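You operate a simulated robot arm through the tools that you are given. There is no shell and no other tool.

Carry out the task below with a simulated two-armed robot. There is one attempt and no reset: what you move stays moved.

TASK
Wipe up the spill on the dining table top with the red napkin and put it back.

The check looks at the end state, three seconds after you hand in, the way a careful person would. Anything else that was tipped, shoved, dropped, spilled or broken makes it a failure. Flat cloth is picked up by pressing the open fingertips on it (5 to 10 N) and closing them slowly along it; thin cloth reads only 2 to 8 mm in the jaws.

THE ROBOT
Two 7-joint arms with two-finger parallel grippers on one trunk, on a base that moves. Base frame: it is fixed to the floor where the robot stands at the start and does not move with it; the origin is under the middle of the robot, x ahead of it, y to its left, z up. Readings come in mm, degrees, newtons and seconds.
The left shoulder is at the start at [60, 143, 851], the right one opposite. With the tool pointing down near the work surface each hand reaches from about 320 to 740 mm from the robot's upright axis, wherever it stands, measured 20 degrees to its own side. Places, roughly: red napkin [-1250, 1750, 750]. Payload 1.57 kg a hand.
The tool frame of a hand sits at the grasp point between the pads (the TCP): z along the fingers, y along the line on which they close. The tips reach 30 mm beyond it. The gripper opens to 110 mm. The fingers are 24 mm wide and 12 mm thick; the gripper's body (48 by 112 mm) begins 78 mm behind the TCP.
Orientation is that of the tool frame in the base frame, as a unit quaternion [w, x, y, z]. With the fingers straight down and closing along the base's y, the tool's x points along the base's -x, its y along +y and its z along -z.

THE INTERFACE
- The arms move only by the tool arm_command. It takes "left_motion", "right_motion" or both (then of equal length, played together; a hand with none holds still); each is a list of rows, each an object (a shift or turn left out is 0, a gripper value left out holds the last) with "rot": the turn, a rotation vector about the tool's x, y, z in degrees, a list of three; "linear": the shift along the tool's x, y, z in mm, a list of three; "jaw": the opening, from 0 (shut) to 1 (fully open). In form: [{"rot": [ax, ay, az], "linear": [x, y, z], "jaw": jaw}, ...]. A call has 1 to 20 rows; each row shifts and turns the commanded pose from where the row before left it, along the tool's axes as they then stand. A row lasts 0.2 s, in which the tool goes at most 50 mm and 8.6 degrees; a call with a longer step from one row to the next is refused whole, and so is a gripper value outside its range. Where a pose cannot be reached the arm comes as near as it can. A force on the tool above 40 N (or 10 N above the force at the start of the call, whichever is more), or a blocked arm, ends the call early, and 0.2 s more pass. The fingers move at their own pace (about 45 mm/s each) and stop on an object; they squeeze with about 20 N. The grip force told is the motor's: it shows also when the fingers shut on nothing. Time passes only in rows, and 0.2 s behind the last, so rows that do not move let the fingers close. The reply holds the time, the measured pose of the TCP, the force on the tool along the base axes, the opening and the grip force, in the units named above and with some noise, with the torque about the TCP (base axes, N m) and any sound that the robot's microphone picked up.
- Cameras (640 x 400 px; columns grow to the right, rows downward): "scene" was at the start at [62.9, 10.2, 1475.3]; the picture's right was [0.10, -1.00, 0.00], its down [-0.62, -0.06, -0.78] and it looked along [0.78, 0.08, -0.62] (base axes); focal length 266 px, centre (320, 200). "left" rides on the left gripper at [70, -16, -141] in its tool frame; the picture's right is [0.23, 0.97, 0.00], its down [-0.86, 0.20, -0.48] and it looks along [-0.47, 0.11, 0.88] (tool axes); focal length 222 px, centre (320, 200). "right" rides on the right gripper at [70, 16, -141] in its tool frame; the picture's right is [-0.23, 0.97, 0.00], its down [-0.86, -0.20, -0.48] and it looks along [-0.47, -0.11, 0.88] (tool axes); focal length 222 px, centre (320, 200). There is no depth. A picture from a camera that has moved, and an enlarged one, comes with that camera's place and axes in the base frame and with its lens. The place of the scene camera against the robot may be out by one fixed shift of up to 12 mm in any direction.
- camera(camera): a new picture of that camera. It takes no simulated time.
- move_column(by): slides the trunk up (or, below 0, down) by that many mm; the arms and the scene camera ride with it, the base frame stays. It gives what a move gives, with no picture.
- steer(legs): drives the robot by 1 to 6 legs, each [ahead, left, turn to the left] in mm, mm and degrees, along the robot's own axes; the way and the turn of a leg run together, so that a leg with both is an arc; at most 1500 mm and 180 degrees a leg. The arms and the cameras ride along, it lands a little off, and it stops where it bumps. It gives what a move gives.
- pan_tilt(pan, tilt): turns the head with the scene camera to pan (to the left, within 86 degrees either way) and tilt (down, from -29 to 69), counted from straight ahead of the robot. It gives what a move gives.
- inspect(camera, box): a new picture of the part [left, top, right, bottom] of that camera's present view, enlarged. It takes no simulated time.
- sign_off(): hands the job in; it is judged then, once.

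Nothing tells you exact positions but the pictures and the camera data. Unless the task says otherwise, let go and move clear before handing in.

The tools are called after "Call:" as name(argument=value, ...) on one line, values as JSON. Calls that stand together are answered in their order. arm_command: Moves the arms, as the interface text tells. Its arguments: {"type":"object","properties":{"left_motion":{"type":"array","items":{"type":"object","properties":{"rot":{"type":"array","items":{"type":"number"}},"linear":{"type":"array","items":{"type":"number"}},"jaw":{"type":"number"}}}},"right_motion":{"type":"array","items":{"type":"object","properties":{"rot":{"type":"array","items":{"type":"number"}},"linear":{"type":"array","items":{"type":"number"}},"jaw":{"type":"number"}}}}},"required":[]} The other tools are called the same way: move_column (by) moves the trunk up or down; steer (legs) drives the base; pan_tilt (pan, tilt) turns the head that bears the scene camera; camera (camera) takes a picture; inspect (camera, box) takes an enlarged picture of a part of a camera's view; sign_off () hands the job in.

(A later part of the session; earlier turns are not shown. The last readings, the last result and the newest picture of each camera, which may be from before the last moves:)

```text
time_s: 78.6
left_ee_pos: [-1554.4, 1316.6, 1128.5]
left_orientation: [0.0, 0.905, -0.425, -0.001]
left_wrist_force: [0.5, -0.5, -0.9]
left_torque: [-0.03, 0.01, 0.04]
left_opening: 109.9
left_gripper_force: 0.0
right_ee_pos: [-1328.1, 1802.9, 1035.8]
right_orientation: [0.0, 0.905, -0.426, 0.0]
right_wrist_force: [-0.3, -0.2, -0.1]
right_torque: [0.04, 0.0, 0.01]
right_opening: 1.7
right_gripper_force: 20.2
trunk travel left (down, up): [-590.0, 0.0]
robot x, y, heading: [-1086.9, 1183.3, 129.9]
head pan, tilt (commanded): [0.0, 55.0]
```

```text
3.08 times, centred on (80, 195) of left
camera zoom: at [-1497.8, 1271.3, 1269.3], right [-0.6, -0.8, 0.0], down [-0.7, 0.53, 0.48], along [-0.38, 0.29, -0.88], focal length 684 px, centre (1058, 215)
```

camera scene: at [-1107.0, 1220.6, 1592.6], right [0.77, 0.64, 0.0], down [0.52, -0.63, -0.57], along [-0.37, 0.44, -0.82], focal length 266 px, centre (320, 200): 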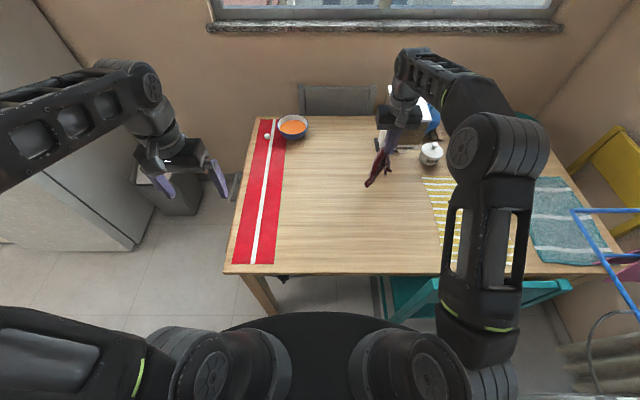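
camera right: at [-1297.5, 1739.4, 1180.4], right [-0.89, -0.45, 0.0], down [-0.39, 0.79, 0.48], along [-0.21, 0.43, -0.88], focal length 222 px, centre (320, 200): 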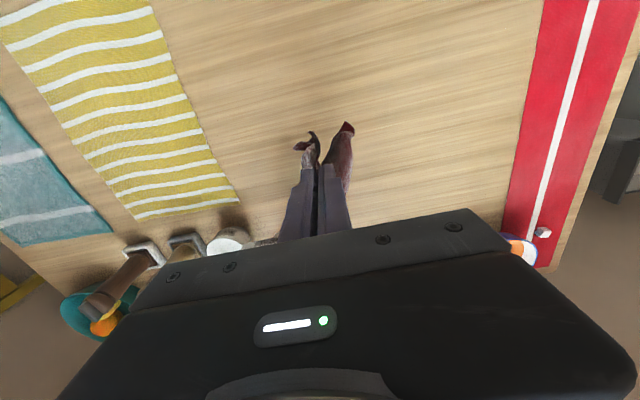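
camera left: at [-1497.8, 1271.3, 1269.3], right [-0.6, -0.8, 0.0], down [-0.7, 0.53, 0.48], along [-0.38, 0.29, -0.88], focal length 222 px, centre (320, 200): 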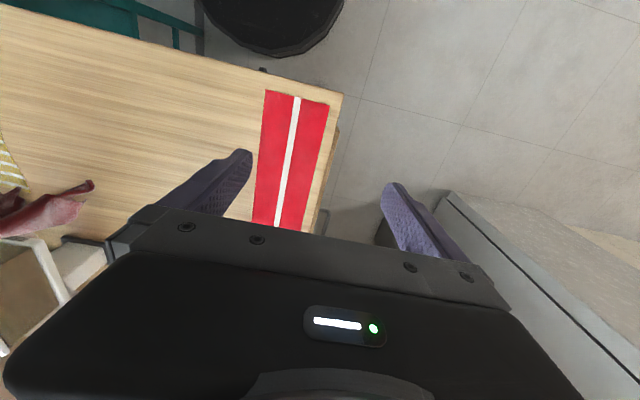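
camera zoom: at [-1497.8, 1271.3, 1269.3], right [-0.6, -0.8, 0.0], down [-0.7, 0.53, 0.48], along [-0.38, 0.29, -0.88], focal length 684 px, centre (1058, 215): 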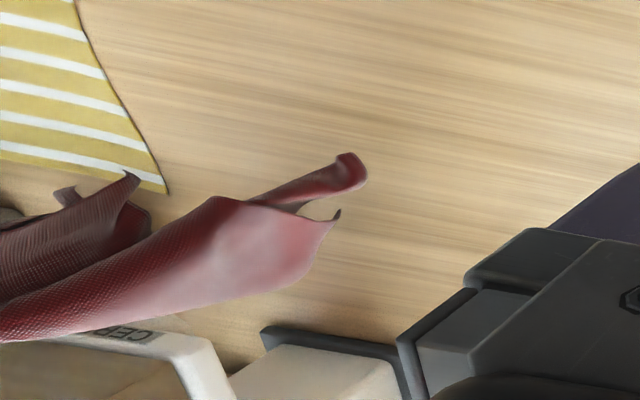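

The napkin hangs freely in front of the cereal dispenser with safe clearance. I'll lower it so its far end touches the table first, then arc the hand back toward me to lay the cloth out.

Call:
arm_command(right_motion=[{"linear": [-10, 0, 14]}, {"linear": [-10, 0, 14]}, {"linear": [-10, 0, 14]}, {"linear": [-10, 0, 14]}, {"linear": [-10, 0, 14]}, {"linear": [0, 0, 0]}])

Call:
camera(camera="left")

Call:
camera(camera="scene")

```text
time_s: 80.0
left_ee_pos: [-1554.3, 1315.7, 1128.6]
left_orientation: [0.0, 0.905, -0.425, 0.0]
left_wrist_force: [-0.2, -1.0, -0.1]
left_torque: [-0.02, -0.03, 0.03]
left_opening: 109.7
left_gripper_force: 0.1
right_ee_pos: [-1360.0, 1841.4, 967.1]
right_orientation: [0.0, 0.905, -0.426, 0.0]
right_wrist_force: [-0.6, 0.1, 0.3]
right_torque: [0.01, 0.02, 0.01]
right_opening: 1.8
right_gripper_force: 19.2
trunk travel left (down, up): [-590.0, 0.0]
robot x, y, heading: [-1088.3, 1184.3, 129.8]
head pan, tilt (commanded): [0.0, 55.0]
```

```text
taken
camera left: at [-1497.6, 1271.0, 1269.4], right [-0.6, -0.8, 0.0], down [-0.7, 0.53, 0.48], along [-0.38, 0.29, -0.88], focal length 222 px, centre (320, 200)
```

left: 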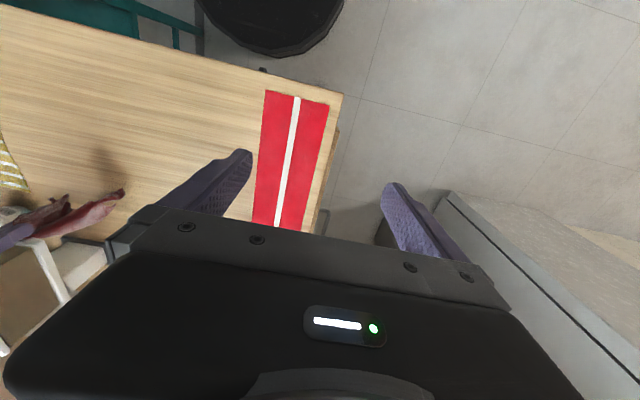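

```text
taken
camera scene: at [-1106.7, 1220.2, 1592.6], right [0.77, 0.64, 0.0], down [0.52, -0.63, -0.57], along [-0.37, 0.44, -0.82], focal length 266 px, centre (320, 200)
```

scene: 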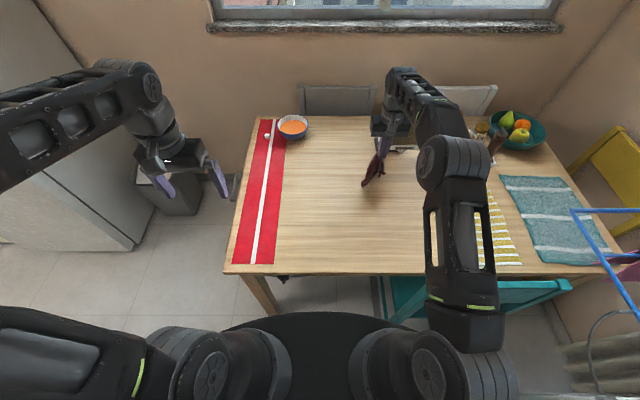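

Call:
arm_command(right_motion=[{"linear": [0, 0, 9]}, {"linear": [12, 0, 1]}, {"linear": [13, 0, 2]}, {"linear": [13, 0, 3]}, {"linear": [13, 0, 5]}, {"linear": [13, 0, 6]}, {"linear": [13, 0, 7]}, {"linear": [13, 0, 9]}, {"linear": [13, 0, 10]}, {"linear": [12, 0, 11]}, {"linear": [12, 0, 12]}, {"linear": [11, 0, 12]}, {"linear": [10, 0, 13]}, {"linear": [9, 0, 13]}, {"linear": [8, 0, 14]}, {"linear": [6, 0, 14]}, {"linear": [4, 0, 14]}, {"linear": [3, 0, 14]}, {"linear": [2, 0, 10]}, {"linear": [0, 0, 0]}])

Call:
camera(camera="right")

Call:
camera(camera="scene")

Call:
camera(camera="left")

```text
time_s: 84.2
left_ee_pos: [-1553.5, 1316.6, 1129.5]
left_orientation: [0.0, 0.905, -0.425, 0.0]
left_wrist_force: [0.3, 0.3, -0.1]
left_torque: [0.03, 0.01, 0.01]
left_opening: 110.1
left_gripper_force: 0.0
right_ee_pos: [-1245.1, 1702.3, 788.1]
right_orientation: [0.0, 0.905, -0.425, 0.0]
right_wrist_force: [0.4, 0.0, 0.7]
right_torque: [-0.02, 0.03, 0.01]
right_opening: 2.0
right_gripper_force: 20.2
trunk travel left (down, up): [-590.0, 0.0]
robot x, y, heading: [-1089.8, 1184.2, 129.9]
head pan, tilt (commanded): [0.0, 55.0]
```

```text
taken
camera right: at [-1214.3, 1638.8, 931.5], right [-0.89, -0.45, 0.0], down [-0.39, 0.79, 0.48], along [-0.21, 0.43, -0.88], focal length 222 px, centre (320, 200)
```

right: 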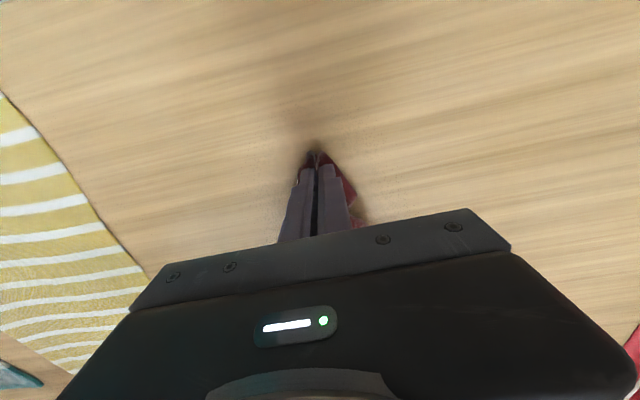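

```text
taken
camera scene: at [-1106.9, 1220.4, 1592.6], right [0.77, 0.64, 0.0], down [0.52, -0.63, -0.57], along [-0.37, 0.44, -0.82], focal length 266 px, centre (320, 200)
```

scene: 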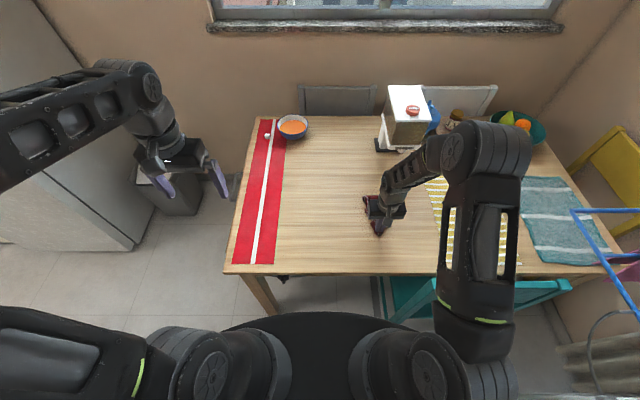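

```text
taken
camera left: at [-1497.8, 1271.1, 1269.3], right [-0.6, -0.8, 0.0], down [-0.7, 0.53, 0.48], along [-0.38, 0.29, -0.88], focal length 222 px, centre (320, 200)
```

left: 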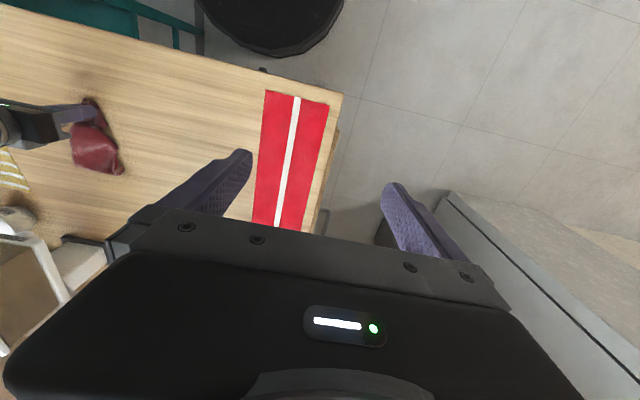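

The napkin is lying in place but bunched. I'll release it gently, lift off and see how it rests.

Call:
arm_command(right_motion=[{"linear": [0, 0, 3], "jaw": 0.02}, {"jaw": 0.06}, {"jaw": 0.12}, {"jaw": 0.18}, {"jaw": 0.24}, {"jaw": 0.3}, {"linear": [0, 0, -5]}, {"linear": [0, 0, -10]}, {"linear": [0, 0, -20]}, {"linear": [0, 0, -25]}, {"linear": [5, 0, -30]}, {"linear": [5, 0, -30]}, {"linear": [5, 0, -30]}, {"linear": [5, 0, -30]}, {"linear": [0, 0, -30]}, {"linear": [0, 0, 0]}])

Call:
camera(camera="right")

Call:
camera(camera="scene")

Call:
inspect(camera="right", box=[200, 100, 440, 250])

```text
time_s: 87.6
left_ee_pos: [-1555.9, 1317.3, 1127.9]
left_orientation: [0.0, 0.905, -0.424, 0.0]
left_wrist_force: [0.9, 0.0, -0.6]
left_torque: [0.01, -0.01, -0.04]
left_opening: 109.9
left_gripper_force: 0.0
right_ee_pos: [-1231.9, 1688.5, 995.1]
right_orientation: [0.0, 0.905, -0.425, 0.0]
right_wrist_force: [-0.3, 0.8, 0.9]
right_torque: [-0.01, 0.0, 0.0]
right_opening: 32.9
right_gripper_force: 0.0
trunk travel left (down, up): [-590.0, 0.0]
robot x, y, heading: [-1084.9, 1189.0, 129.7]
head pan, tilt (commanded): [0.0, 55.0]
```

```text
taken
camera right: at [-1201.8, 1624.5, 1139.1], right [-0.89, -0.45, 0.0], down [-0.39, 0.79, 0.48], along [-0.21, 0.43, -0.88], focal length 222 px, centre (320, 200)
```

right: 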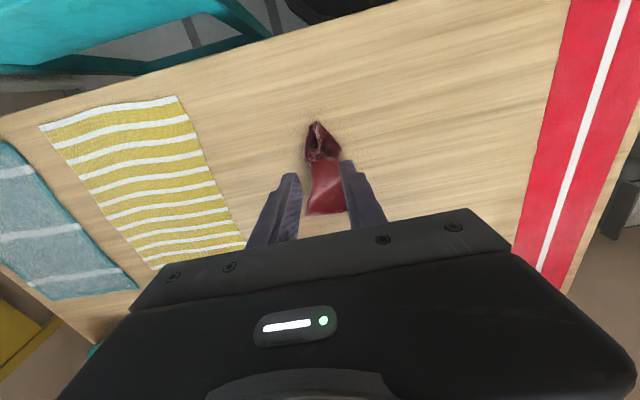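

```text
taken
camera scene: at [-1107.1, 1220.7, 1592.6], right [0.77, 0.64, 0.0], down [0.52, -0.63, -0.57], along [-0.37, 0.44, -0.82], focal length 266 px, centre (320, 200)
```

scene: 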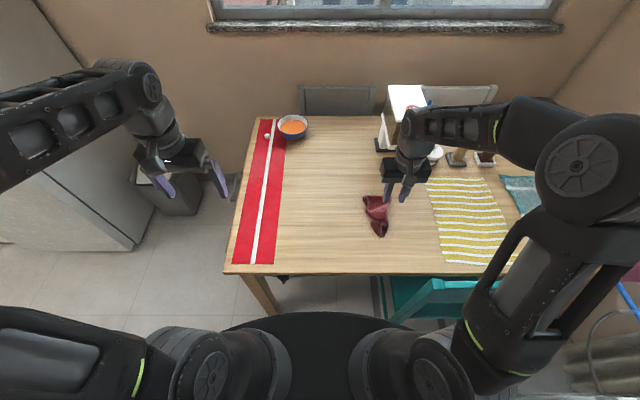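

```text
2.67 times, centred on (320, 175) of right
camera zoom: at [-1201.8, 1624.5, 1139.1], right [-0.89, -0.45, 0.0], down [-0.39, 0.79, 0.48], along [-0.21, 0.43, -0.88], focal length 592 px, centre (320, 267)
```

zoom: 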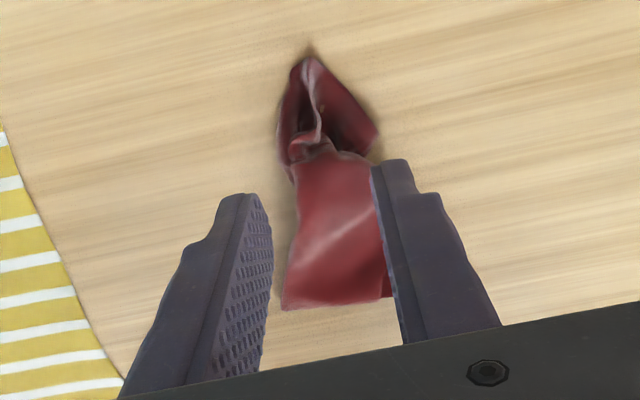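

The napkin is bunched into a narrow strip, so I'll want to spread it flat again. First I'll move the hand off and get detailed views of how it's folded.

Call:
arm_command(right_motion=[{"linear": [10, -20, 0]}, {"linear": [10, -20, 0]}, {"linear": [10, -20, 0]}, {"linear": [10, -20, 0]}, {"linear": [0, 0, 0]}])

Call:
inspect(camera="scene", box=[335, 175, 415, 245])

Call:
camera(camera="right")

Call:
inspect(camera="right", box=[330, 60, 490, 200])

Call:
inspect(camera="left", box=[20, 60, 180, 190])

```text
time_s: 88.8
left_ee_pos: [-1554.7, 1316.8, 1129.0]
left_orientation: [0.0, 0.905, -0.424, 0.0]
left_wrist_force: [0.2, -0.4, -0.8]
left_torque: [-0.04, -0.02, 0.03]
left_opening: 110.0
left_gripper_force: 0.1
right_ee_pos: [-1146.0, 1706.9, 994.0]
right_orientation: [0.001, 0.905, -0.425, 0.0]
right_wrist_force: [-0.1, -0.2, -0.2]
right_torque: [-0.02, 0.04, 0.02]
right_opening: 33.1
right_gripper_force: 0.0
trunk travel left (down, up): [-590.0, 0.0]
robot x, y, heading: [-1088.1, 1183.9, 129.6]
head pan, tilt (commanded): [0.0, 55.0]
```

```text
5.71 times, centred on (375, 210) of scene
camera zoom: at [-1107.2, 1220.5, 1592.6], right [0.77, 0.64, 0.0], down [0.52, -0.63, -0.57], along [-0.37, 0.44, -0.82], focal length 1521 px, centre (6, 143)
```

zoom: 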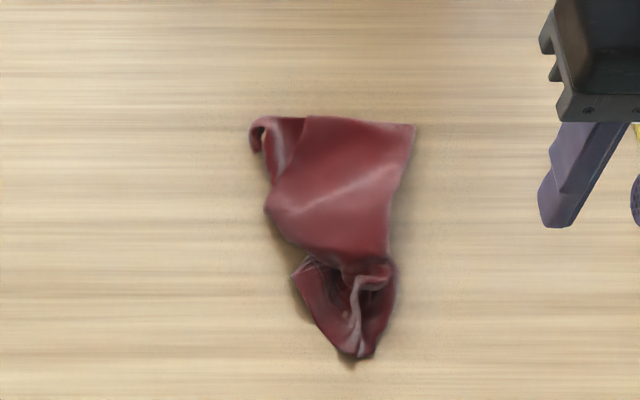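

```text
taken
camera right: at [-1115.2, 1644.1, 1139.1], right [-0.89, -0.45, 0.0], down [-0.39, 0.79, 0.48], along [-0.21, 0.43, -0.88], focal length 222 px, centre (320, 200)
```

right: 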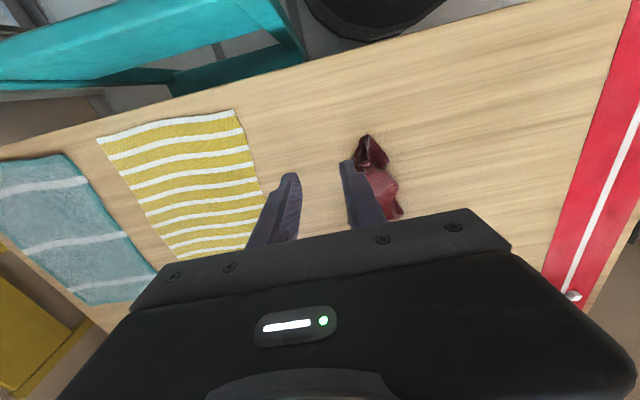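

```text
2.86 times, centred on (410, 130) of right
camera zoom: at [-1115.2, 1644.1, 1139.1], right [-0.89, -0.45, 0.0], down [-0.39, 0.79, 0.48], along [-0.21, 0.43, -0.88], focal length 635 px, centre (63, 400)
```

zoom: 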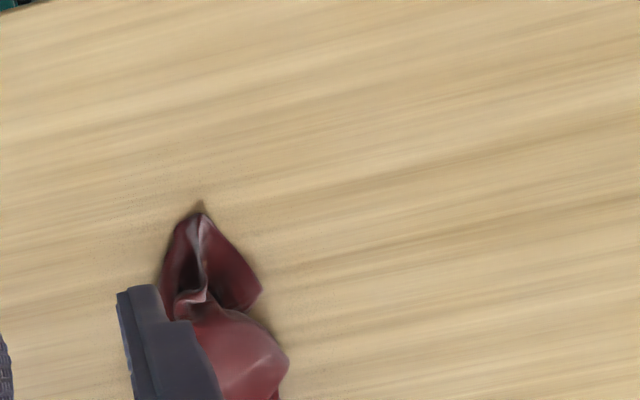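

```text
3.08 times, centred on (100, 125) of left
camera zoom: at [-1498.1, 1271.2, 1269.2], right [-0.6, -0.8, 0.0], down [-0.7, 0.53, 0.48], along [-0.38, 0.29, -0.88], focal length 684 px, centre (997, 431)
```

zoom: 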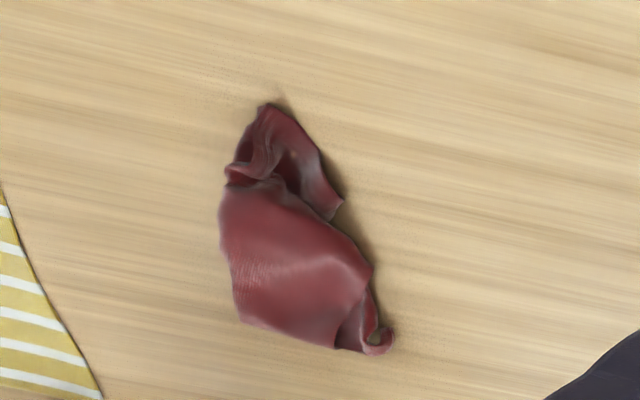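

The napkin is folded to roughly 110 × 180 mm. I'll open it out corner by corner toward its original corners, which are at about (-1139,1748), (-1317,1621), (-1445,1800) and (-1267,1927). First I'll move 50 mm closer so the far corners are comfortably in reach.

Call:
steer(legs=[[50, 0, 0]])

Call:
camera(camera="scene")

Call:
inspect(camera="scene", box=[335, 185, 431, 270])

```text
time_s: 89.7
left_ee_pos: [-1587.6, 1357.0, 1128.6]
left_orientation: [0.0, 0.905, -0.425, 0.001]
left_wrist_force: [0.1, 0.1, 0.3]
left_torque: [-0.11, -0.03, 0.0]
left_opening: 109.9
left_gripper_force: 0.0
right_ee_pos: [-1177.2, 1747.6, 993.8]
right_orientation: [0.0, 0.905, -0.425, 0.001]
right_wrist_force: [0.3, 0.7, -0.3]
right_torque: [-0.06, 0.0, 0.0]
right_opening: 33.0
right_gripper_force: 0.1
trunk travel left (down, up): [-590.0, 0.0]
robot x, y, heading: [-1114.1, 1223.6, 129.7]
head pan, tilt (commanded): [0.0, 55.0]
```

```text
taken
camera scene: at [-1140.4, 1260.9, 1592.5], right [0.77, 0.64, 0.0], down [0.52, -0.63, -0.57], along [-0.37, 0.44, -0.82], focal length 266 px, centre (320, 200)
```

scene: 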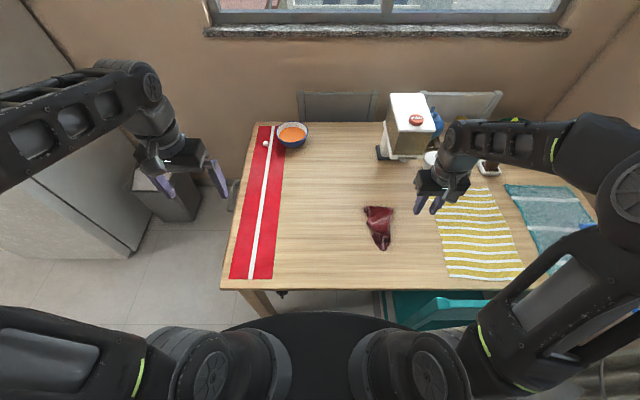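

```text
4.71 times, centred on (383, 228) of scene
camera zoom: at [-1140.4, 1260.9, 1592.5], right [0.77, 0.64, 0.0], down [0.52, -0.63, -0.57], along [-0.37, 0.44, -0.82], focal length 1252 px, centre (24, 71)
```

zoom: 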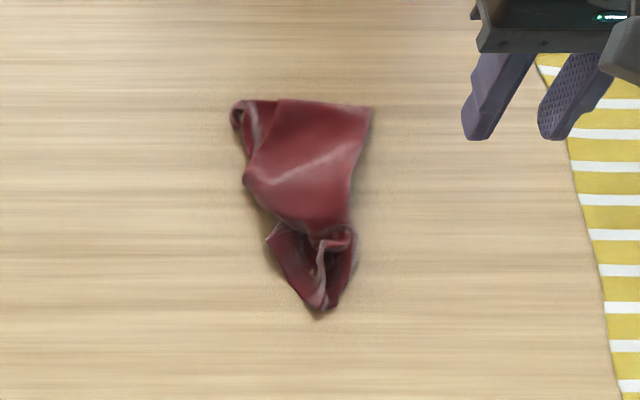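

I'll start with the far-right corner: move above it with the fingers opened only about 22 mm and come low for a close camera check.

Call:
arm_command(right_motion=[{"linear": [-20, 5, 0], "jaw": 0.2}, {"linear": [-20, 6, 10]}, {"linear": [-20, 6, 20]}, {"linear": [-20, 6, 20]}, {"linear": [-20, 6, 20]}, {"linear": [-20, 6, 20]}, {"linear": [-21, 5, 25]}, {"linear": [0, 0, 25]}, {"linear": [0, 0, 20]}, {"linear": [0, 0, 0]}])

Call:
camera(camera="right")

Call:
inspect(camera="right", box=[220, 90, 420, 215])

Call:
inspect(camera="scene", box=[335, 185, 431, 270])

```text
time_s: 91.9
left_ee_pos: [-1586.8, 1354.3, 1128.7]
left_orientation: [0.0, 0.905, -0.425, 0.0]
left_wrist_force: [0.5, 0.6, 0.2]
left_torque: [-0.01, 0.0, -0.03]
left_opening: 110.0
left_gripper_force: 0.0
right_ee_pos: [-1299.7, 1829.0, 835.5]
right_orientation: [0.0, 0.905, -0.425, -0.001]
right_wrist_force: [0.0, -0.5, 0.0]
right_torque: [-0.01, 0.01, 0.03]
right_opening: 21.7
right_gripper_force: 0.0
trunk travel left (down, up): [-590.0, 0.0]
robot x, y, heading: [-1117.4, 1223.8, 129.4]
head pan, tilt (commanded): [0.0, 55.0]
```

```text
taken
camera right: at [-1267.5, 1765.6, 979.0], right [-0.89, -0.45, 0.0], down [-0.39, 0.79, 0.48], along [-0.21, 0.43, -0.88], focal length 222 px, centre (320, 200)
```

right: 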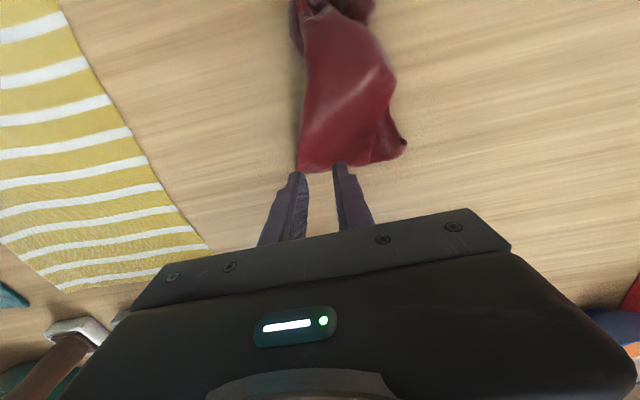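

```text
3.20 times, centred on (320, 152) of right
camera zoom: at [-1267.5, 1765.6, 979.0], right [-0.89, -0.45, 0.0], down [-0.39, 0.79, 0.48], along [-0.21, 0.43, -0.88], focal length 711 px, centre (320, 352)
```

zoom: 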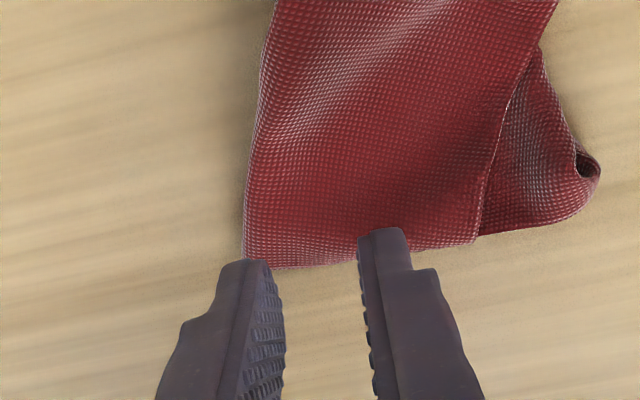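

```text
4.71 times, centred on (383, 228) of scene
camera zoom: at [-1138.4, 1258.5, 1592.6], right [0.77, 0.64, 0.0], down [0.52, -0.63, -0.57], along [-0.37, 0.44, -0.82], focal length 1252 px, centre (24, 71)
```

zoom: 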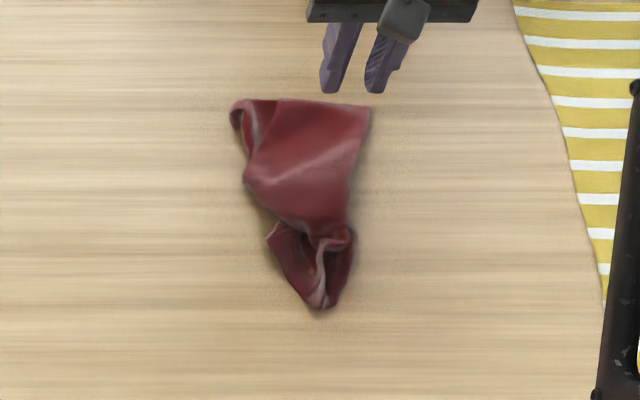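

The view shows the far-right corner at the fingers, 30 mm right and 14 mm beyond the TCP, with the cloth pleated over itself. The position is right, so I'll press down gently here.

Call:
arm_command(right_motion=[{"linear": [3, 0, 15]}, {"linear": [0, 0, 15]}, {"linear": [0, 0, 10]}, {"linear": [0, 0, 5]}, {"linear": [0, 0, 3]}, {"linear": [0, 0, 0]}])

```text
time_s: 93.3
left_ee_pos: [-1586.8, 1353.9, 1127.9]
left_orientation: [0.0, 0.905, -0.425, 0.0]
left_wrist_force: [-0.2, -1.0, 0.0]
left_torque: [-0.02, -0.02, -0.02]
left_opening: 110.1
left_gripper_force: 0.1
right_ee_pos: [-1295.5, 1825.9, 786.8]
right_orientation: [0.0, 0.905, -0.425, 0.0]
right_wrist_force: [-0.2, -0.6, 0.6]
right_torque: [-0.04, 0.0, 0.02]
right_opening: 22.0
right_gripper_force: 0.0
trunk travel left (down, up): [-590.0, 0.0]
robot x, y, heading: [-1117.0, 1224.5, 129.7]
head pan, tilt (commanded): [0.0, 55.0]
```

Call:
arm_command(right_motion=[{"linear": [0, 0, 2]}, {"linear": [0, 0, 1.5]}, {"linear": [0, 0, 0]}])

```text
time_s: 94.1
left_ee_pos: [-1586.2, 1354.5, 1129.0]
left_orientation: [-0.001, 0.906, -0.424, -0.001]
left_wrist_force: [0.0, 0.0, 0.3]
left_torque: [0.0, 0.01, 0.03]
left_opening: 109.9
left_gripper_force: 0.0
right_ee_pos: [-1296.3, 1826.7, 783.3]
right_orientation: [0.0, 0.905, -0.425, 0.0]
right_wrist_force: [0.4, -0.1, -0.2]
right_torque: [0.01, -0.01, 0.0]
right_opening: 22.4
right_gripper_force: 0.0
trunk travel left (down, up): [-590.0, 0.0]
robot x, y, heading: [-1120.6, 1224.1, 130.0]
head pan, tilt (commanded): [0.0, 55.0]
```

Call:
arm_command(right_motion=[{"linear": [0, 0, 1.5]}, {"linear": [0, 0, 0]}])

```text
time_s: 94.7
left_ee_pos: [-1585.8, 1355.1, 1130.3]
left_orientation: [0.001, 0.905, -0.425, 0.0]
left_wrist_force: [0.7, 0.1, -0.1]
left_torque: [0.02, 0.0, 0.03]
left_opening: 110.2
left_gripper_force: 0.1
right_ee_pos: [-1297.1, 1826.5, 782.7]
right_orientation: [-0.001, 0.905, -0.425, 0.0]
right_wrist_force: [-0.6, 0.2, 3.4]
right_torque: [0.02, 0.03, 0.02]
right_opening: 21.9
right_gripper_force: 0.0
trunk travel left (down, up): [-590.0, 0.0]
robot x, y, heading: [-1117.9, 1225.4, 129.6]
head pan, tilt (commanded): [0.0, 55.0]
```

Call:
arm_command(right_motion=[{"linear": [0, 0, 0.5]}, {"jaw": 0.18}, {"jaw": 0.16}, {"jaw": 0.14}, {"jaw": 0.12}, {"jaw": 0.1}, {"jaw": 0.08}, {"jaw": 0.06}, {"jaw": 0.04}, {"jaw": 0.02}, {"jaw": 0.0}, {"jaw": 0.0}, {"jaw": 0.0}])

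Call:
inspect(camera="right", box=[220, 90, 420, 215])

```text
time_s: 97.5
left_ee_pos: [-1587.2, 1353.5, 1128.6]
left_orientation: [-0.001, 0.905, -0.425, 0.0]
left_wrist_force: [-0.3, -0.2, 0.0]
left_torque: [-0.01, 0.03, 0.0]
left_opening: 110.1
left_gripper_force: 0.1
right_ee_pos: [-1296.2, 1827.5, 782.2]
right_orientation: [0.0, 0.905, -0.425, 0.0]
right_wrist_force: [1.0, 0.2, 7.8]
right_torque: [0.06, -0.01, 0.01]
right_opening: 1.9
right_gripper_force: 20.4
trunk travel left (down, up): [-590.0, 0.0]
robot x, y, heading: [-1117.5, 1223.5, 129.7]
head pan, tilt (commanded): [0.0, 55.0]
```

```text
3.20 times, centred on (320, 152) of right
camera zoom: at [-1266.1, 1762.5, 925.9], right [-0.89, -0.45, 0.0], down [-0.39, 0.79, 0.48], along [-0.21, 0.43, -0.88], focal length 711 px, centre (320, 352)
```

zoom: 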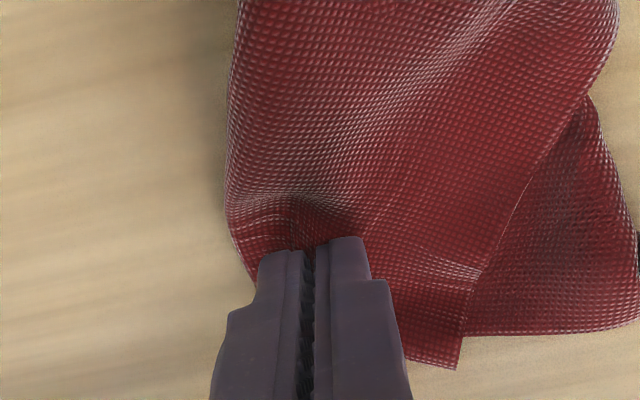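

The corner is pinched (1.9 mm, 20 N). I'll lift it about 10 mm and pull it out to the far right toward its original corner.

Call:
arm_command(right_motion=[{"linear": [0, 0, -5]}, {"linear": [0, 0, -6]}, {"linear": [-4, -6, 0]}, {"linear": [-4, -6, 0]}, {"linear": [-4, -6, 0]}, {"linear": [-4, -6, 0]}, {"linear": [-4, -6, 0]}, {"linear": [-4, -6, 0]}, {"linear": [-4, -6, 0]}, {"linear": [-4, -6, 0]}, {"linear": [-4, -6, 0]}, {"linear": [-4, -6, 0]}, {"linear": [0, 0, 0]}])

Call:
camera(camera="right")

Call:
inspect(camera="scene", box=[335, 175, 431, 270])

```text
time_s: 100.3
left_ee_pos: [-1586.6, 1353.6, 1128.7]
left_orientation: [-0.001, 0.905, -0.425, 0.0]
left_wrist_force: [0.1, 0.7, -0.8]
left_torque: [-0.04, -0.01, 0.01]
left_opening: 109.8
left_gripper_force: 0.0
right_ee_pos: [-1275.6, 1896.4, 792.1]
right_orientation: [0.0, 0.905, -0.425, 0.0]
right_wrist_force: [-0.1, -0.5, -0.6]
right_torque: [-0.04, 0.0, 0.0]
right_opening: 1.9
right_gripper_force: 20.3
trunk travel left (down, up): [-590.0, 0.0]
robot x, y, heading: [-1117.7, 1221.4, 129.6]
head pan, tilt (commanded): [0.0, 55.0]
```

```text
taken
camera right: at [-1245.0, 1832.1, 936.6], right [-0.89, -0.45, 0.0], down [-0.39, 0.79, 0.48], along [-0.21, 0.43, -0.88], focal length 222 px, centre (320, 200)
```

right: 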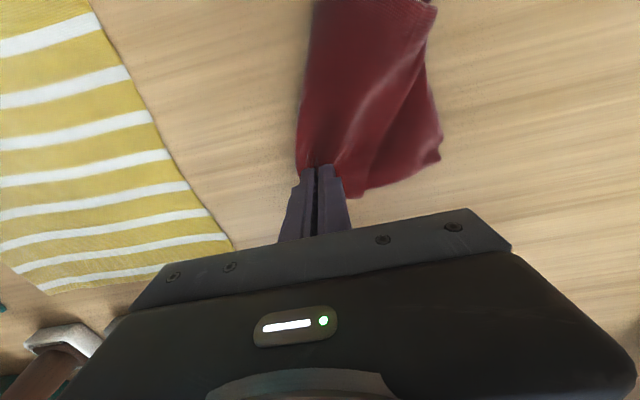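

```text
4.21 times, centred on (383, 222) of scene
camera zoom: at [-1138.7, 1258.7, 1592.6], right [0.77, 0.64, 0.0], down [0.52, -0.63, -0.57], along [-0.37, 0.44, -0.82], focal length 1121 px, centre (55, 105)
```

zoom: 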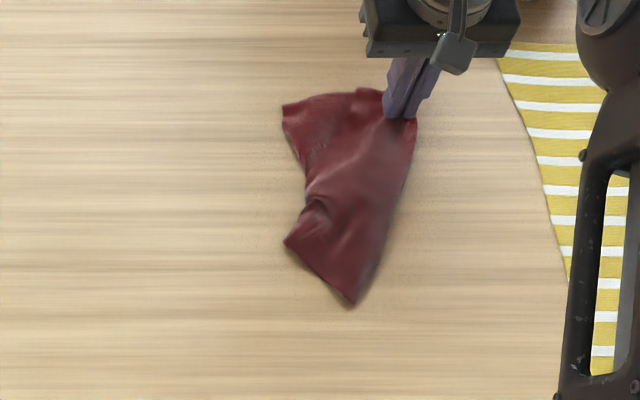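

That opened the cloth nicely: the right edge is now straight. I'll set this corner down, release it, and go on to the near-right corner.

Call:
arm_command(right_motion=[{"linear": [0, 0, 4]}, {"linear": [0, 0, 4]}, {"jaw": 0.04}, {"jaw": 0.08}, {"jaw": 0.12}, {"jaw": 0.16}, {"jaw": 0.2}, {"linear": [0, 0, -5]}, {"linear": [0, 0, -15]}, {"linear": [0, 0, -25]}, {"linear": [0, 0, -25]}, {"linear": [0, 0, 0]}])

Call:
inspect(camera="scene", box=[335, 175, 431, 270])

Call:
camera(camera="right")

```text
time_s: 102.9
left_ee_pos: [-1586.6, 1355.2, 1128.0]
left_orientation: [0.0, 0.905, -0.425, 0.0]
left_wrist_force: [-0.1, -0.8, 0.5]
left_torque: [-0.05, -0.03, 0.04]
left_opening: 109.9
left_gripper_force: 0.1
right_ee_pos: [-1275.9, 1896.6, 854.3]
right_orientation: [0.001, 0.905, -0.425, 0.001]
right_wrist_force: [1.1, 1.3, 0.1]
right_torque: [-0.01, -0.01, 0.0]
right_opening: 22.2
right_gripper_force: 0.0
trunk travel left (down, up): [-590.0, 0.0]
robot x, y, heading: [-1117.8, 1226.3, 129.8]
head pan, tilt (commanded): [0.0, 55.0]
```

```text
4.21 times, centred on (383, 222) of scene
camera zoom: at [-1138.7, 1259.1, 1592.6], right [0.77, 0.64, 0.0], down [0.52, -0.63, -0.57], along [-0.37, 0.44, -0.82], focal length 1121 px, centre (55, 105)
```

zoom: 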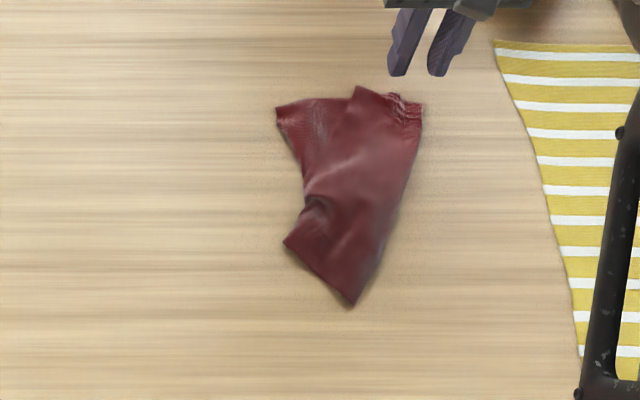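

```text
taken
camera right: at [-1245.7, 1831.8, 998.7], right [-0.89, -0.45, 0.0], down [-0.39, 0.79, 0.48], along [-0.21, 0.43, -0.88], focal length 222 px, centre (320, 200)
```

right: 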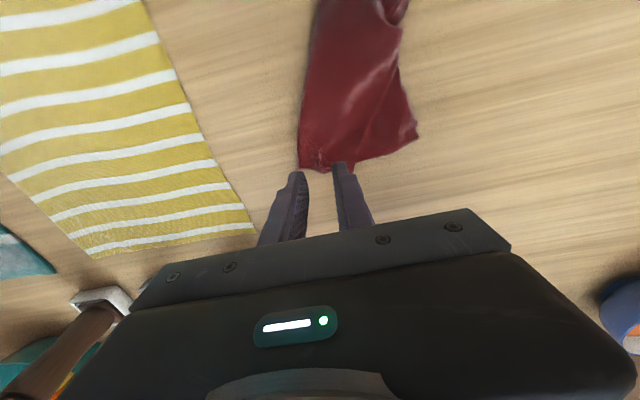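

The far-right corner now sits at about (-1267, 1918), close to its original spot. Next I'll go above the near-right corner, around (-1212, 1704), and check the alignment.

Call:
arm_command(right_motion=[{"linear": [20, 10, 0], "jaw": 0.13}, {"linear": [20, 10, 0]}, {"linear": [20, 10, 0]}, {"linear": [20, 10, 0]}, {"linear": [20, 11, 0]}, {"linear": [20, 11, 0]}, {"linear": [20, 11, 0]}, {"linear": [20, 10, 0]}, {"linear": [0, 0, 10]}, {"linear": [0, 0, 10]}, {"linear": [0, 0, 0]}])

Call:
inspect(camera="right", box=[220, 90, 420, 215])

Call:
inspect(camera="scene", box=[335, 175, 431, 270])

```text
time_s: 105.3
left_ee_pos: [-1586.6, 1355.5, 1128.8]
left_orientation: [0.0, 0.905, -0.425, 0.001]
left_wrist_force: [-0.6, 0.1, -0.5]
left_torque: [0.03, 0.01, 0.03]
left_opening: 110.2
left_gripper_force: 0.1
right_ee_pos: [-1238.6, 1719.5, 833.8]
right_orientation: [-0.001, 0.905, -0.425, 0.0]
right_wrist_force: [-0.4, 0.8, 0.4]
right_torque: [0.0, 0.03, 0.0]
right_opening: 14.4
right_gripper_force: 0.1
trunk travel left (down, up): [-590.0, 0.0]
robot x, y, heading: [-1117.5, 1222.6, 129.8]
head pan, tilt (commanded): [0.0, 55.0]
```

```text
3.20 times, centred on (320, 152) of right
camera zoom: at [-1207.2, 1655.9, 978.5], right [-0.89, -0.45, 0.0], down [-0.39, 0.79, 0.48], along [-0.21, 0.43, -0.88], focal length 711 px, centre (320, 352)
```

zoom: 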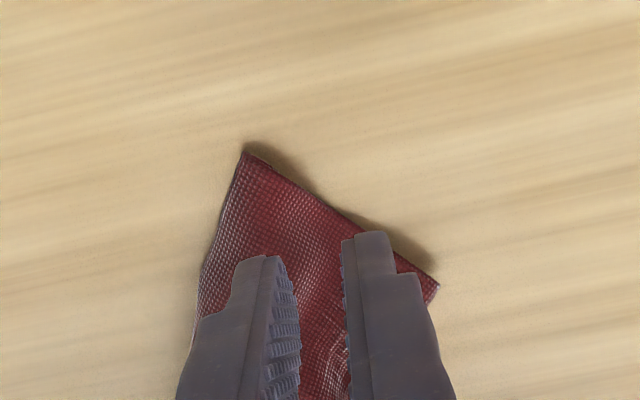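

```text
4.21 times, centred on (383, 222) of scene
camera zoom: at [-1138.6, 1258.8, 1592.6], right [0.77, 0.64, 0.0], down [0.52, -0.63, -0.57], along [-0.37, 0.44, -0.82], focal length 1121 px, centre (55, 105)
```

zoom: 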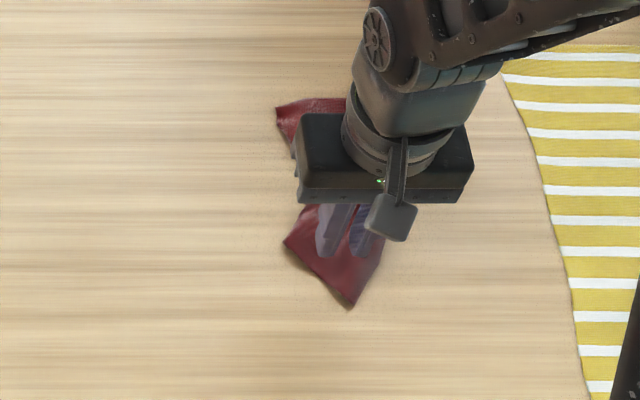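

The near-right corner is 25 mm nearer and 18 mm right of the TCP. I'll shift 16 mm right, press and pinch there.

Call:
arm_command(right_motion=[{"linear": [-4, -16, 0]}, {"linear": [0, 0, 15]}, {"linear": [0, 0, 15]}, {"linear": [0, 0, 10]}, {"linear": [0, 0, 6]}, {"linear": [0, 0, 3]}, {"linear": [0, 0, 1]}, {"linear": [0, 0, 0]}])

```text
time_s: 107.1
left_ee_pos: [-1586.6, 1353.8, 1128.7]
left_orientation: [0.0, 0.905, -0.425, 0.0]
left_wrist_force: [0.2, 0.1, -0.6]
left_torque: [-0.03, -0.01, 0.0]
left_opening: 109.9
left_gripper_force: 0.2
right_ee_pos: [-1227.8, 1733.2, 784.7]
right_orientation: [0.0, 0.906, -0.424, 0.0]
right_wrist_force: [0.2, -1.1, 0.5]
right_torque: [-0.01, 0.01, -0.02]
right_opening: 14.5
right_gripper_force: 0.1
trunk travel left (down, up): [-590.0, 0.0]
robot x, y, heading: [-1121.7, 1224.1, 129.7]
head pan, tilt (commanded): [0.0, 55.0]
```

Call:
arm_command(right_motion=[{"linear": [0, 0, 1.5]}, {"linear": [0, 0, 1]}, {"linear": [0, 0, 0]}])

```text
time_s: 107.9
left_ee_pos: [-1586.6, 1353.3, 1128.7]
left_orientation: [0.0, 0.905, -0.425, 0.0]
left_wrist_force: [0.6, 0.3, 0.4]
left_torque: [0.01, 0.01, 0.04]
left_opening: 109.8
left_gripper_force: 0.1
right_ee_pos: [-1228.8, 1733.7, 782.6]
right_orientation: [0.0, 0.905, -0.425, -0.001]
right_wrist_force: [0.1, -0.2, 7.8]
right_torque: [0.08, -0.01, -0.01]
right_opening: 14.2
right_gripper_force: 0.3
trunk travel left (down, up): [-590.0, 0.0]
robot x, y, heading: [-1115.7, 1221.4, 129.3]
head pan, tilt (commanded): [0.0, 55.0]
```

The press reads 7.8 N. I'll close slowly, then lift slightly and pull this corner about 77 mm to the right.

Call:
arm_command(right_motion=[{"jaw": 0.11}, {"jaw": 0.09}, {"jaw": 0.07}, {"jaw": 0.05}, {"jaw": 0.03}, {"jaw": 0.01}, {"jaw": 0.0}, {"jaw": 0.0}, {"jaw": 0.0}])

Call:
inspect(camera="right", box=[220, 90, 420, 215])

```text
time_s: 109.9
left_ee_pos: [-1585.4, 1353.6, 1128.4]
left_orientation: [0.0, 0.905, -0.425, 0.0]
left_wrist_force: [0.2, 0.1, 0.8]
left_torque: [-0.01, -0.02, 0.02]
left_opening: 110.1
left_gripper_force: 0.1
right_ee_pos: [-1226.5, 1733.7, 782.9]
right_orientation: [0.0, 0.905, -0.425, -0.001]
right_wrist_force: [4.2, 3.9, 16.4]
right_torque: [0.19, -0.12, -0.02]
right_opening: 0.0
right_gripper_force: 20.4
trunk travel left (down, up): [-590.0, 0.0]
robot x, y, heading: [-1114.4, 1224.4, 129.5]
head pan, tilt (commanded): [0.0, 55.0]
```

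```text
3.20 times, centred on (320, 152) of right
camera zoom: at [-1196.6, 1668.6, 926.4], right [-0.89, -0.45, 0.0], down [-0.39, 0.79, 0.48], along [-0.21, 0.43, -0.88], focal length 711 px, centre (320, 352)
```

zoom: 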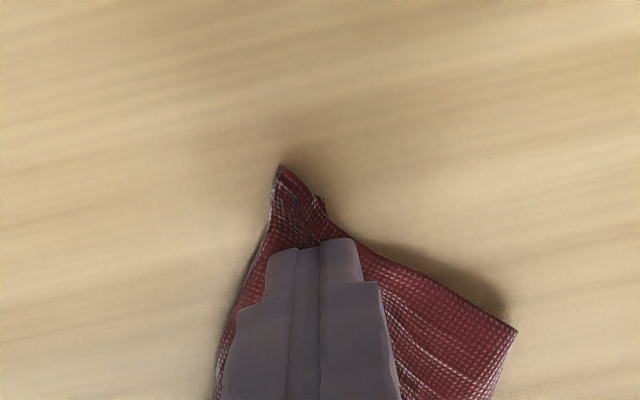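

The pads closed on nothing (0.0 mm), but the fingertips are pressing the corner firmly. Since fingertip friction moves the cloth when pressed, I'll drag the corner right this way and see if it follows.

Call:
arm_command(right_motion=[{"linear": [1, -4, -0.4]}, {"linear": [1.6, -7, 0]}, {"linear": [1.6, -7, 0]}, {"linear": [1.6, -7, 0]}, {"linear": [1.6, -7, 0]}, {"linear": [0, 0, 0]}])

Call:
inspect(camera="right", box=[200, 60, 440, 210])

Call:
inspect(camera="scene", box=[335, 175, 431, 270])

```text
time_s: 111.3
left_ee_pos: [-1586.8, 1353.0, 1129.4]
left_orientation: [0.0, 0.905, -0.425, 0.0]
left_wrist_force: [-0.7, -0.2, 0.4]
left_torque: [-0.03, 0.0, -0.01]
left_opening: 110.1
left_gripper_force: 0.1
right_ee_pos: [-1198.5, 1748.6, 782.9]
right_orientation: [0.0, 0.905, -0.425, 0.0]
right_wrist_force: [-3.0, -1.1, 6.5]
right_torque: [-0.07, 0.1, -0.06]
right_opening: 0.2
right_gripper_force: 20.2
trunk travel left (down, up): [-590.0, 0.0]
robot x, y, heading: [-1119.5, 1223.7, 129.7]
head pan, tilt (commanded): [0.0, 55.0]
```

```text
2.67 times, centred on (320, 135) of right
camera zoom: at [-1167.3, 1683.8, 926.5], right [-0.89, -0.45, 0.0], down [-0.39, 0.79, 0.48], along [-0.21, 0.43, -0.88], focal length 592 px, centre (320, 373)
```

zoom: 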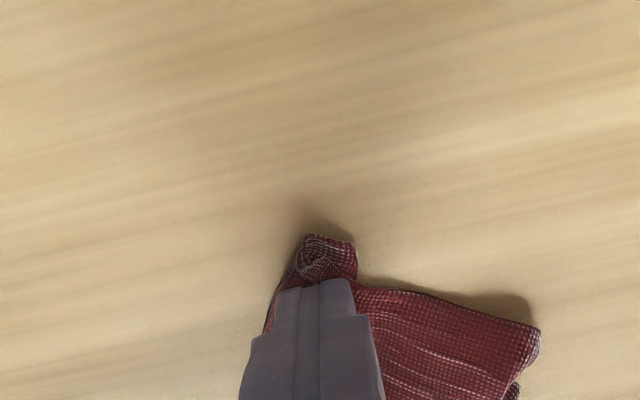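

```text
4.21 times, centred on (383, 222) of scene
camera zoom: at [-1138.9, 1258.0, 1592.6], right [0.77, 0.64, 0.0], down [0.52, -0.63, -0.57], along [-0.37, 0.44, -0.82], focal length 1121 px, centre (55, 105)
```

zoom: 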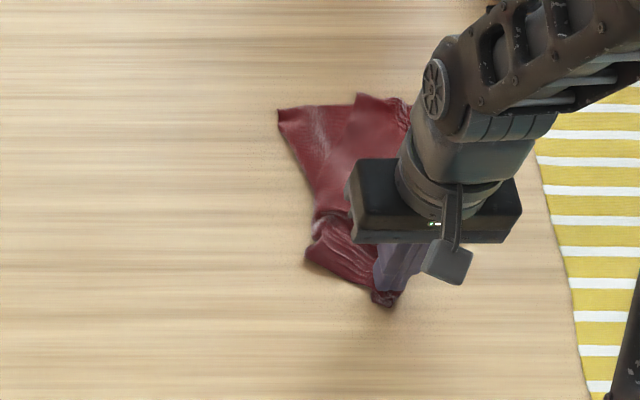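

Press-dragging works; the corner follows the fingertips. I'll continue about 46 mm further right.

Call:
arm_command(right_motion=[{"linear": [1.5, -6.5, 0]}, {"linear": [1.5, -6.5, 0]}, {"linear": [1.5, -6.5, 0]}, {"linear": [1.5, -6.5, 0]}, {"linear": [1.5, -6.5, 0]}, {"linear": [1.5, -6.5, 0]}, {"linear": [1.5, -6.5, 0]}, {"linear": [0, 0, 0]}])

Call:
inspect(camera="scene", box=[335, 175, 431, 270])

Call:
inspect(camera="right", box=[200, 60, 440, 210])

```text
time_s: 113.1
left_ee_pos: [-1586.1, 1354.1, 1129.4]
left_orientation: [0.001, 0.905, -0.425, 0.0]
left_wrist_force: [-0.2, -1.0, 0.1]
left_torque: [-0.02, 0.01, 0.0]
left_opening: 109.9
left_gripper_force: 0.0
right_ee_pos: [-1156.3, 1769.0, 782.3]
right_orientation: [0.0, 0.905, -0.425, 0.0]
right_wrist_force: [-0.6, -0.5, 0.9]
right_torque: [-0.03, 0.0, 0.01]
right_opening: 0.1
right_gripper_force: 20.2
trunk travel left (down, up): [-590.0, 0.0]
robot x, y, heading: [-1115.4, 1223.5, 129.6]
head pan, tilt (commanded): [0.0, 55.0]
```

```text
4.21 times, centred on (383, 222) of scene
camera zoom: at [-1138.7, 1258.6, 1592.6], right [0.77, 0.64, 0.0], down [0.52, -0.63, -0.57], along [-0.37, 0.44, -0.82], focal length 1121 px, centre (55, 105)
```

zoom: 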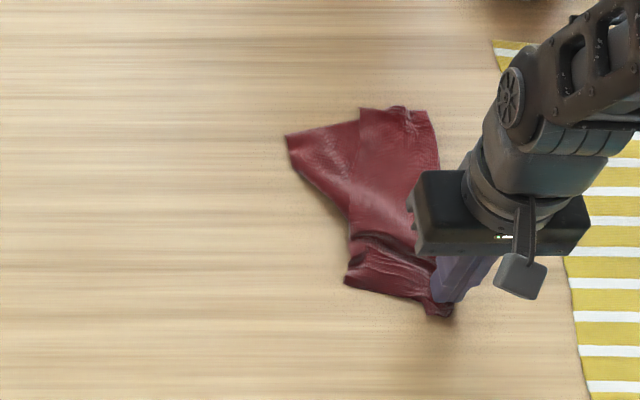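

```text
2.67 times, centred on (320, 135) of right
camera zoom: at [-1125.9, 1705.1, 926.3], right [-0.89, -0.45, 0.0], down [-0.39, 0.79, 0.48], along [-0.21, 0.43, -0.88], focal length 592 px, centre (320, 373)
```

zoom: 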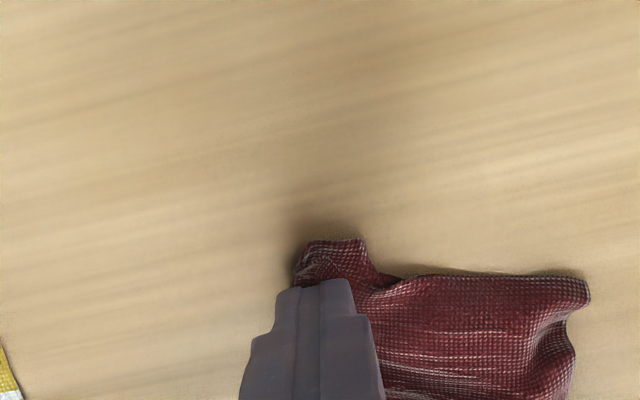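

The near-right corner is near its place now and the right edge is roughly correct. Next is the left side, so I'll lift off and go above the far-left corner, around (-1340, 1808).

Call:
arm_command(right_motion=[{"linear": [0, 0, -10]}, {"linear": [0, 0, -25]}, {"linear": [0, 0, -25]}, {"linear": [-20, 15, -10]}, {"linear": [-20, 15, 0]}, {"linear": [-20, 15, 0]}, {"linear": [-20, 15, 0]}, {"linear": [-20, 15, 0]}, {"linear": [-22, 15, 0]}, {"linear": [-22, 14, 0]}, {"linear": [0, 0, 10]}, {"linear": [0, 0, 10]}, {"linear": [0, 0, 0]}])

Call:
camera(camera="right")

Call:
inspect(camera="right", box=[200, 60, 440, 210])

Call:
inspect(camera="scene", box=[335, 175, 431, 270])

```text
time_s: 115.9
left_ee_pos: [-1586.1, 1354.8, 1128.7]
left_orientation: [0.0, 0.905, -0.425, 0.0]
left_wrist_force: [-0.8, -0.2, 0.3]
left_torque: [0.02, 0.0, 0.0]
left_opening: 109.8
left_gripper_force: 0.0
right_ee_pos: [-1329.0, 1813.5, 832.1]
right_orientation: [0.0, 0.905, -0.424, 0.0]
right_wrist_force: [-0.5, -0.7, -0.6]
right_torque: [-0.02, 0.0, 0.0]
right_opening: 0.2
right_gripper_force: 20.0
trunk travel left (down, up): [-590.0, 0.0]
robot x, y, heading: [-1119.4, 1222.8, 129.6]
head pan, tilt (commanded): [0.0, 55.0]
```

```text
taken
camera right: at [-1298.6, 1749.8, 976.2], right [-0.89, -0.45, 0.0], down [-0.39, 0.79, 0.48], along [-0.21, 0.43, -0.88], focal length 222 px, centre (320, 200)
```

right: 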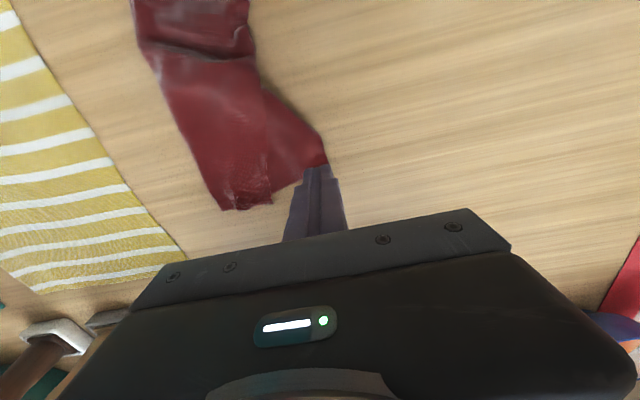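

```text
2.67 times, centred on (320, 135) of right
camera zoom: at [-1298.6, 1749.8, 976.2], right [-0.89, -0.45, 0.0], down [-0.39, 0.79, 0.48], along [-0.21, 0.43, -0.88], focal length 592 px, centre (320, 373)
```

zoom: 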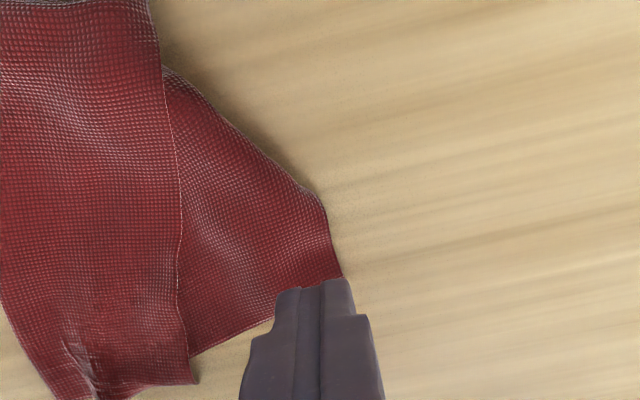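

```text
4.21 times, centred on (383, 222) of scene
camera zoom: at [-1138.5, 1258.6, 1592.6], right [0.77, 0.64, 0.0], down [0.52, -0.63, -0.57], along [-0.37, 0.44, -0.82], focal length 1121 px, centre (55, 105)
```

zoom: 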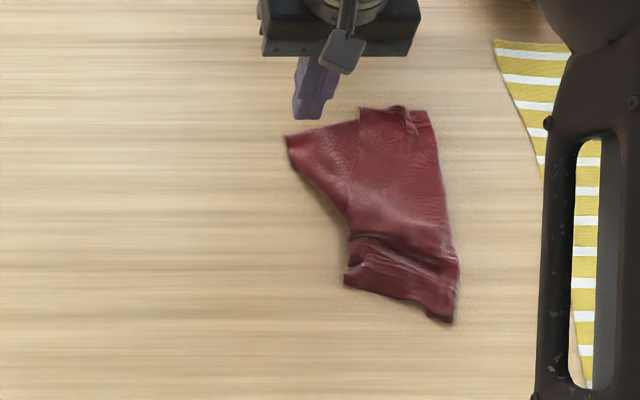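

The far-left corner is right beneath the closed fingertips. I'll press it down lightly and drag it left and away toward its original spot.

Call:
arm_command(right_motion=[{"linear": [0, -5, 10]}, {"linear": [0, 0, 15]}, {"linear": [0, 0, 12]}, {"linear": [0, 0, 6]}, {"linear": [0, 0, 3]}, {"linear": [0, 0, 2]}, {"linear": [0, 0, 0]}])

```text
time_s: 117.5
left_ee_pos: [-1586.0, 1353.2, 1129.9]
left_orientation: [0.0, 0.905, -0.425, -0.001]
left_wrist_force: [0.6, -0.6, -0.8]
left_torque: [-0.02, -0.03, 0.0]
left_opening: 110.1
left_gripper_force: 0.0
right_ee_pos: [-1324.4, 1816.3, 784.7]
right_orientation: [0.0, 0.905, -0.425, 0.0]
right_wrist_force: [0.4, 0.4, -0.5]
right_torque: [0.0, 0.02, 0.0]
right_opening: 0.2
right_gripper_force: 20.1
trunk travel left (down, up): [-590.0, 0.0]
robot x, y, heading: [-1119.2, 1223.6, 129.7]
head pan, tilt (commanded): [0.0, 55.0]
```

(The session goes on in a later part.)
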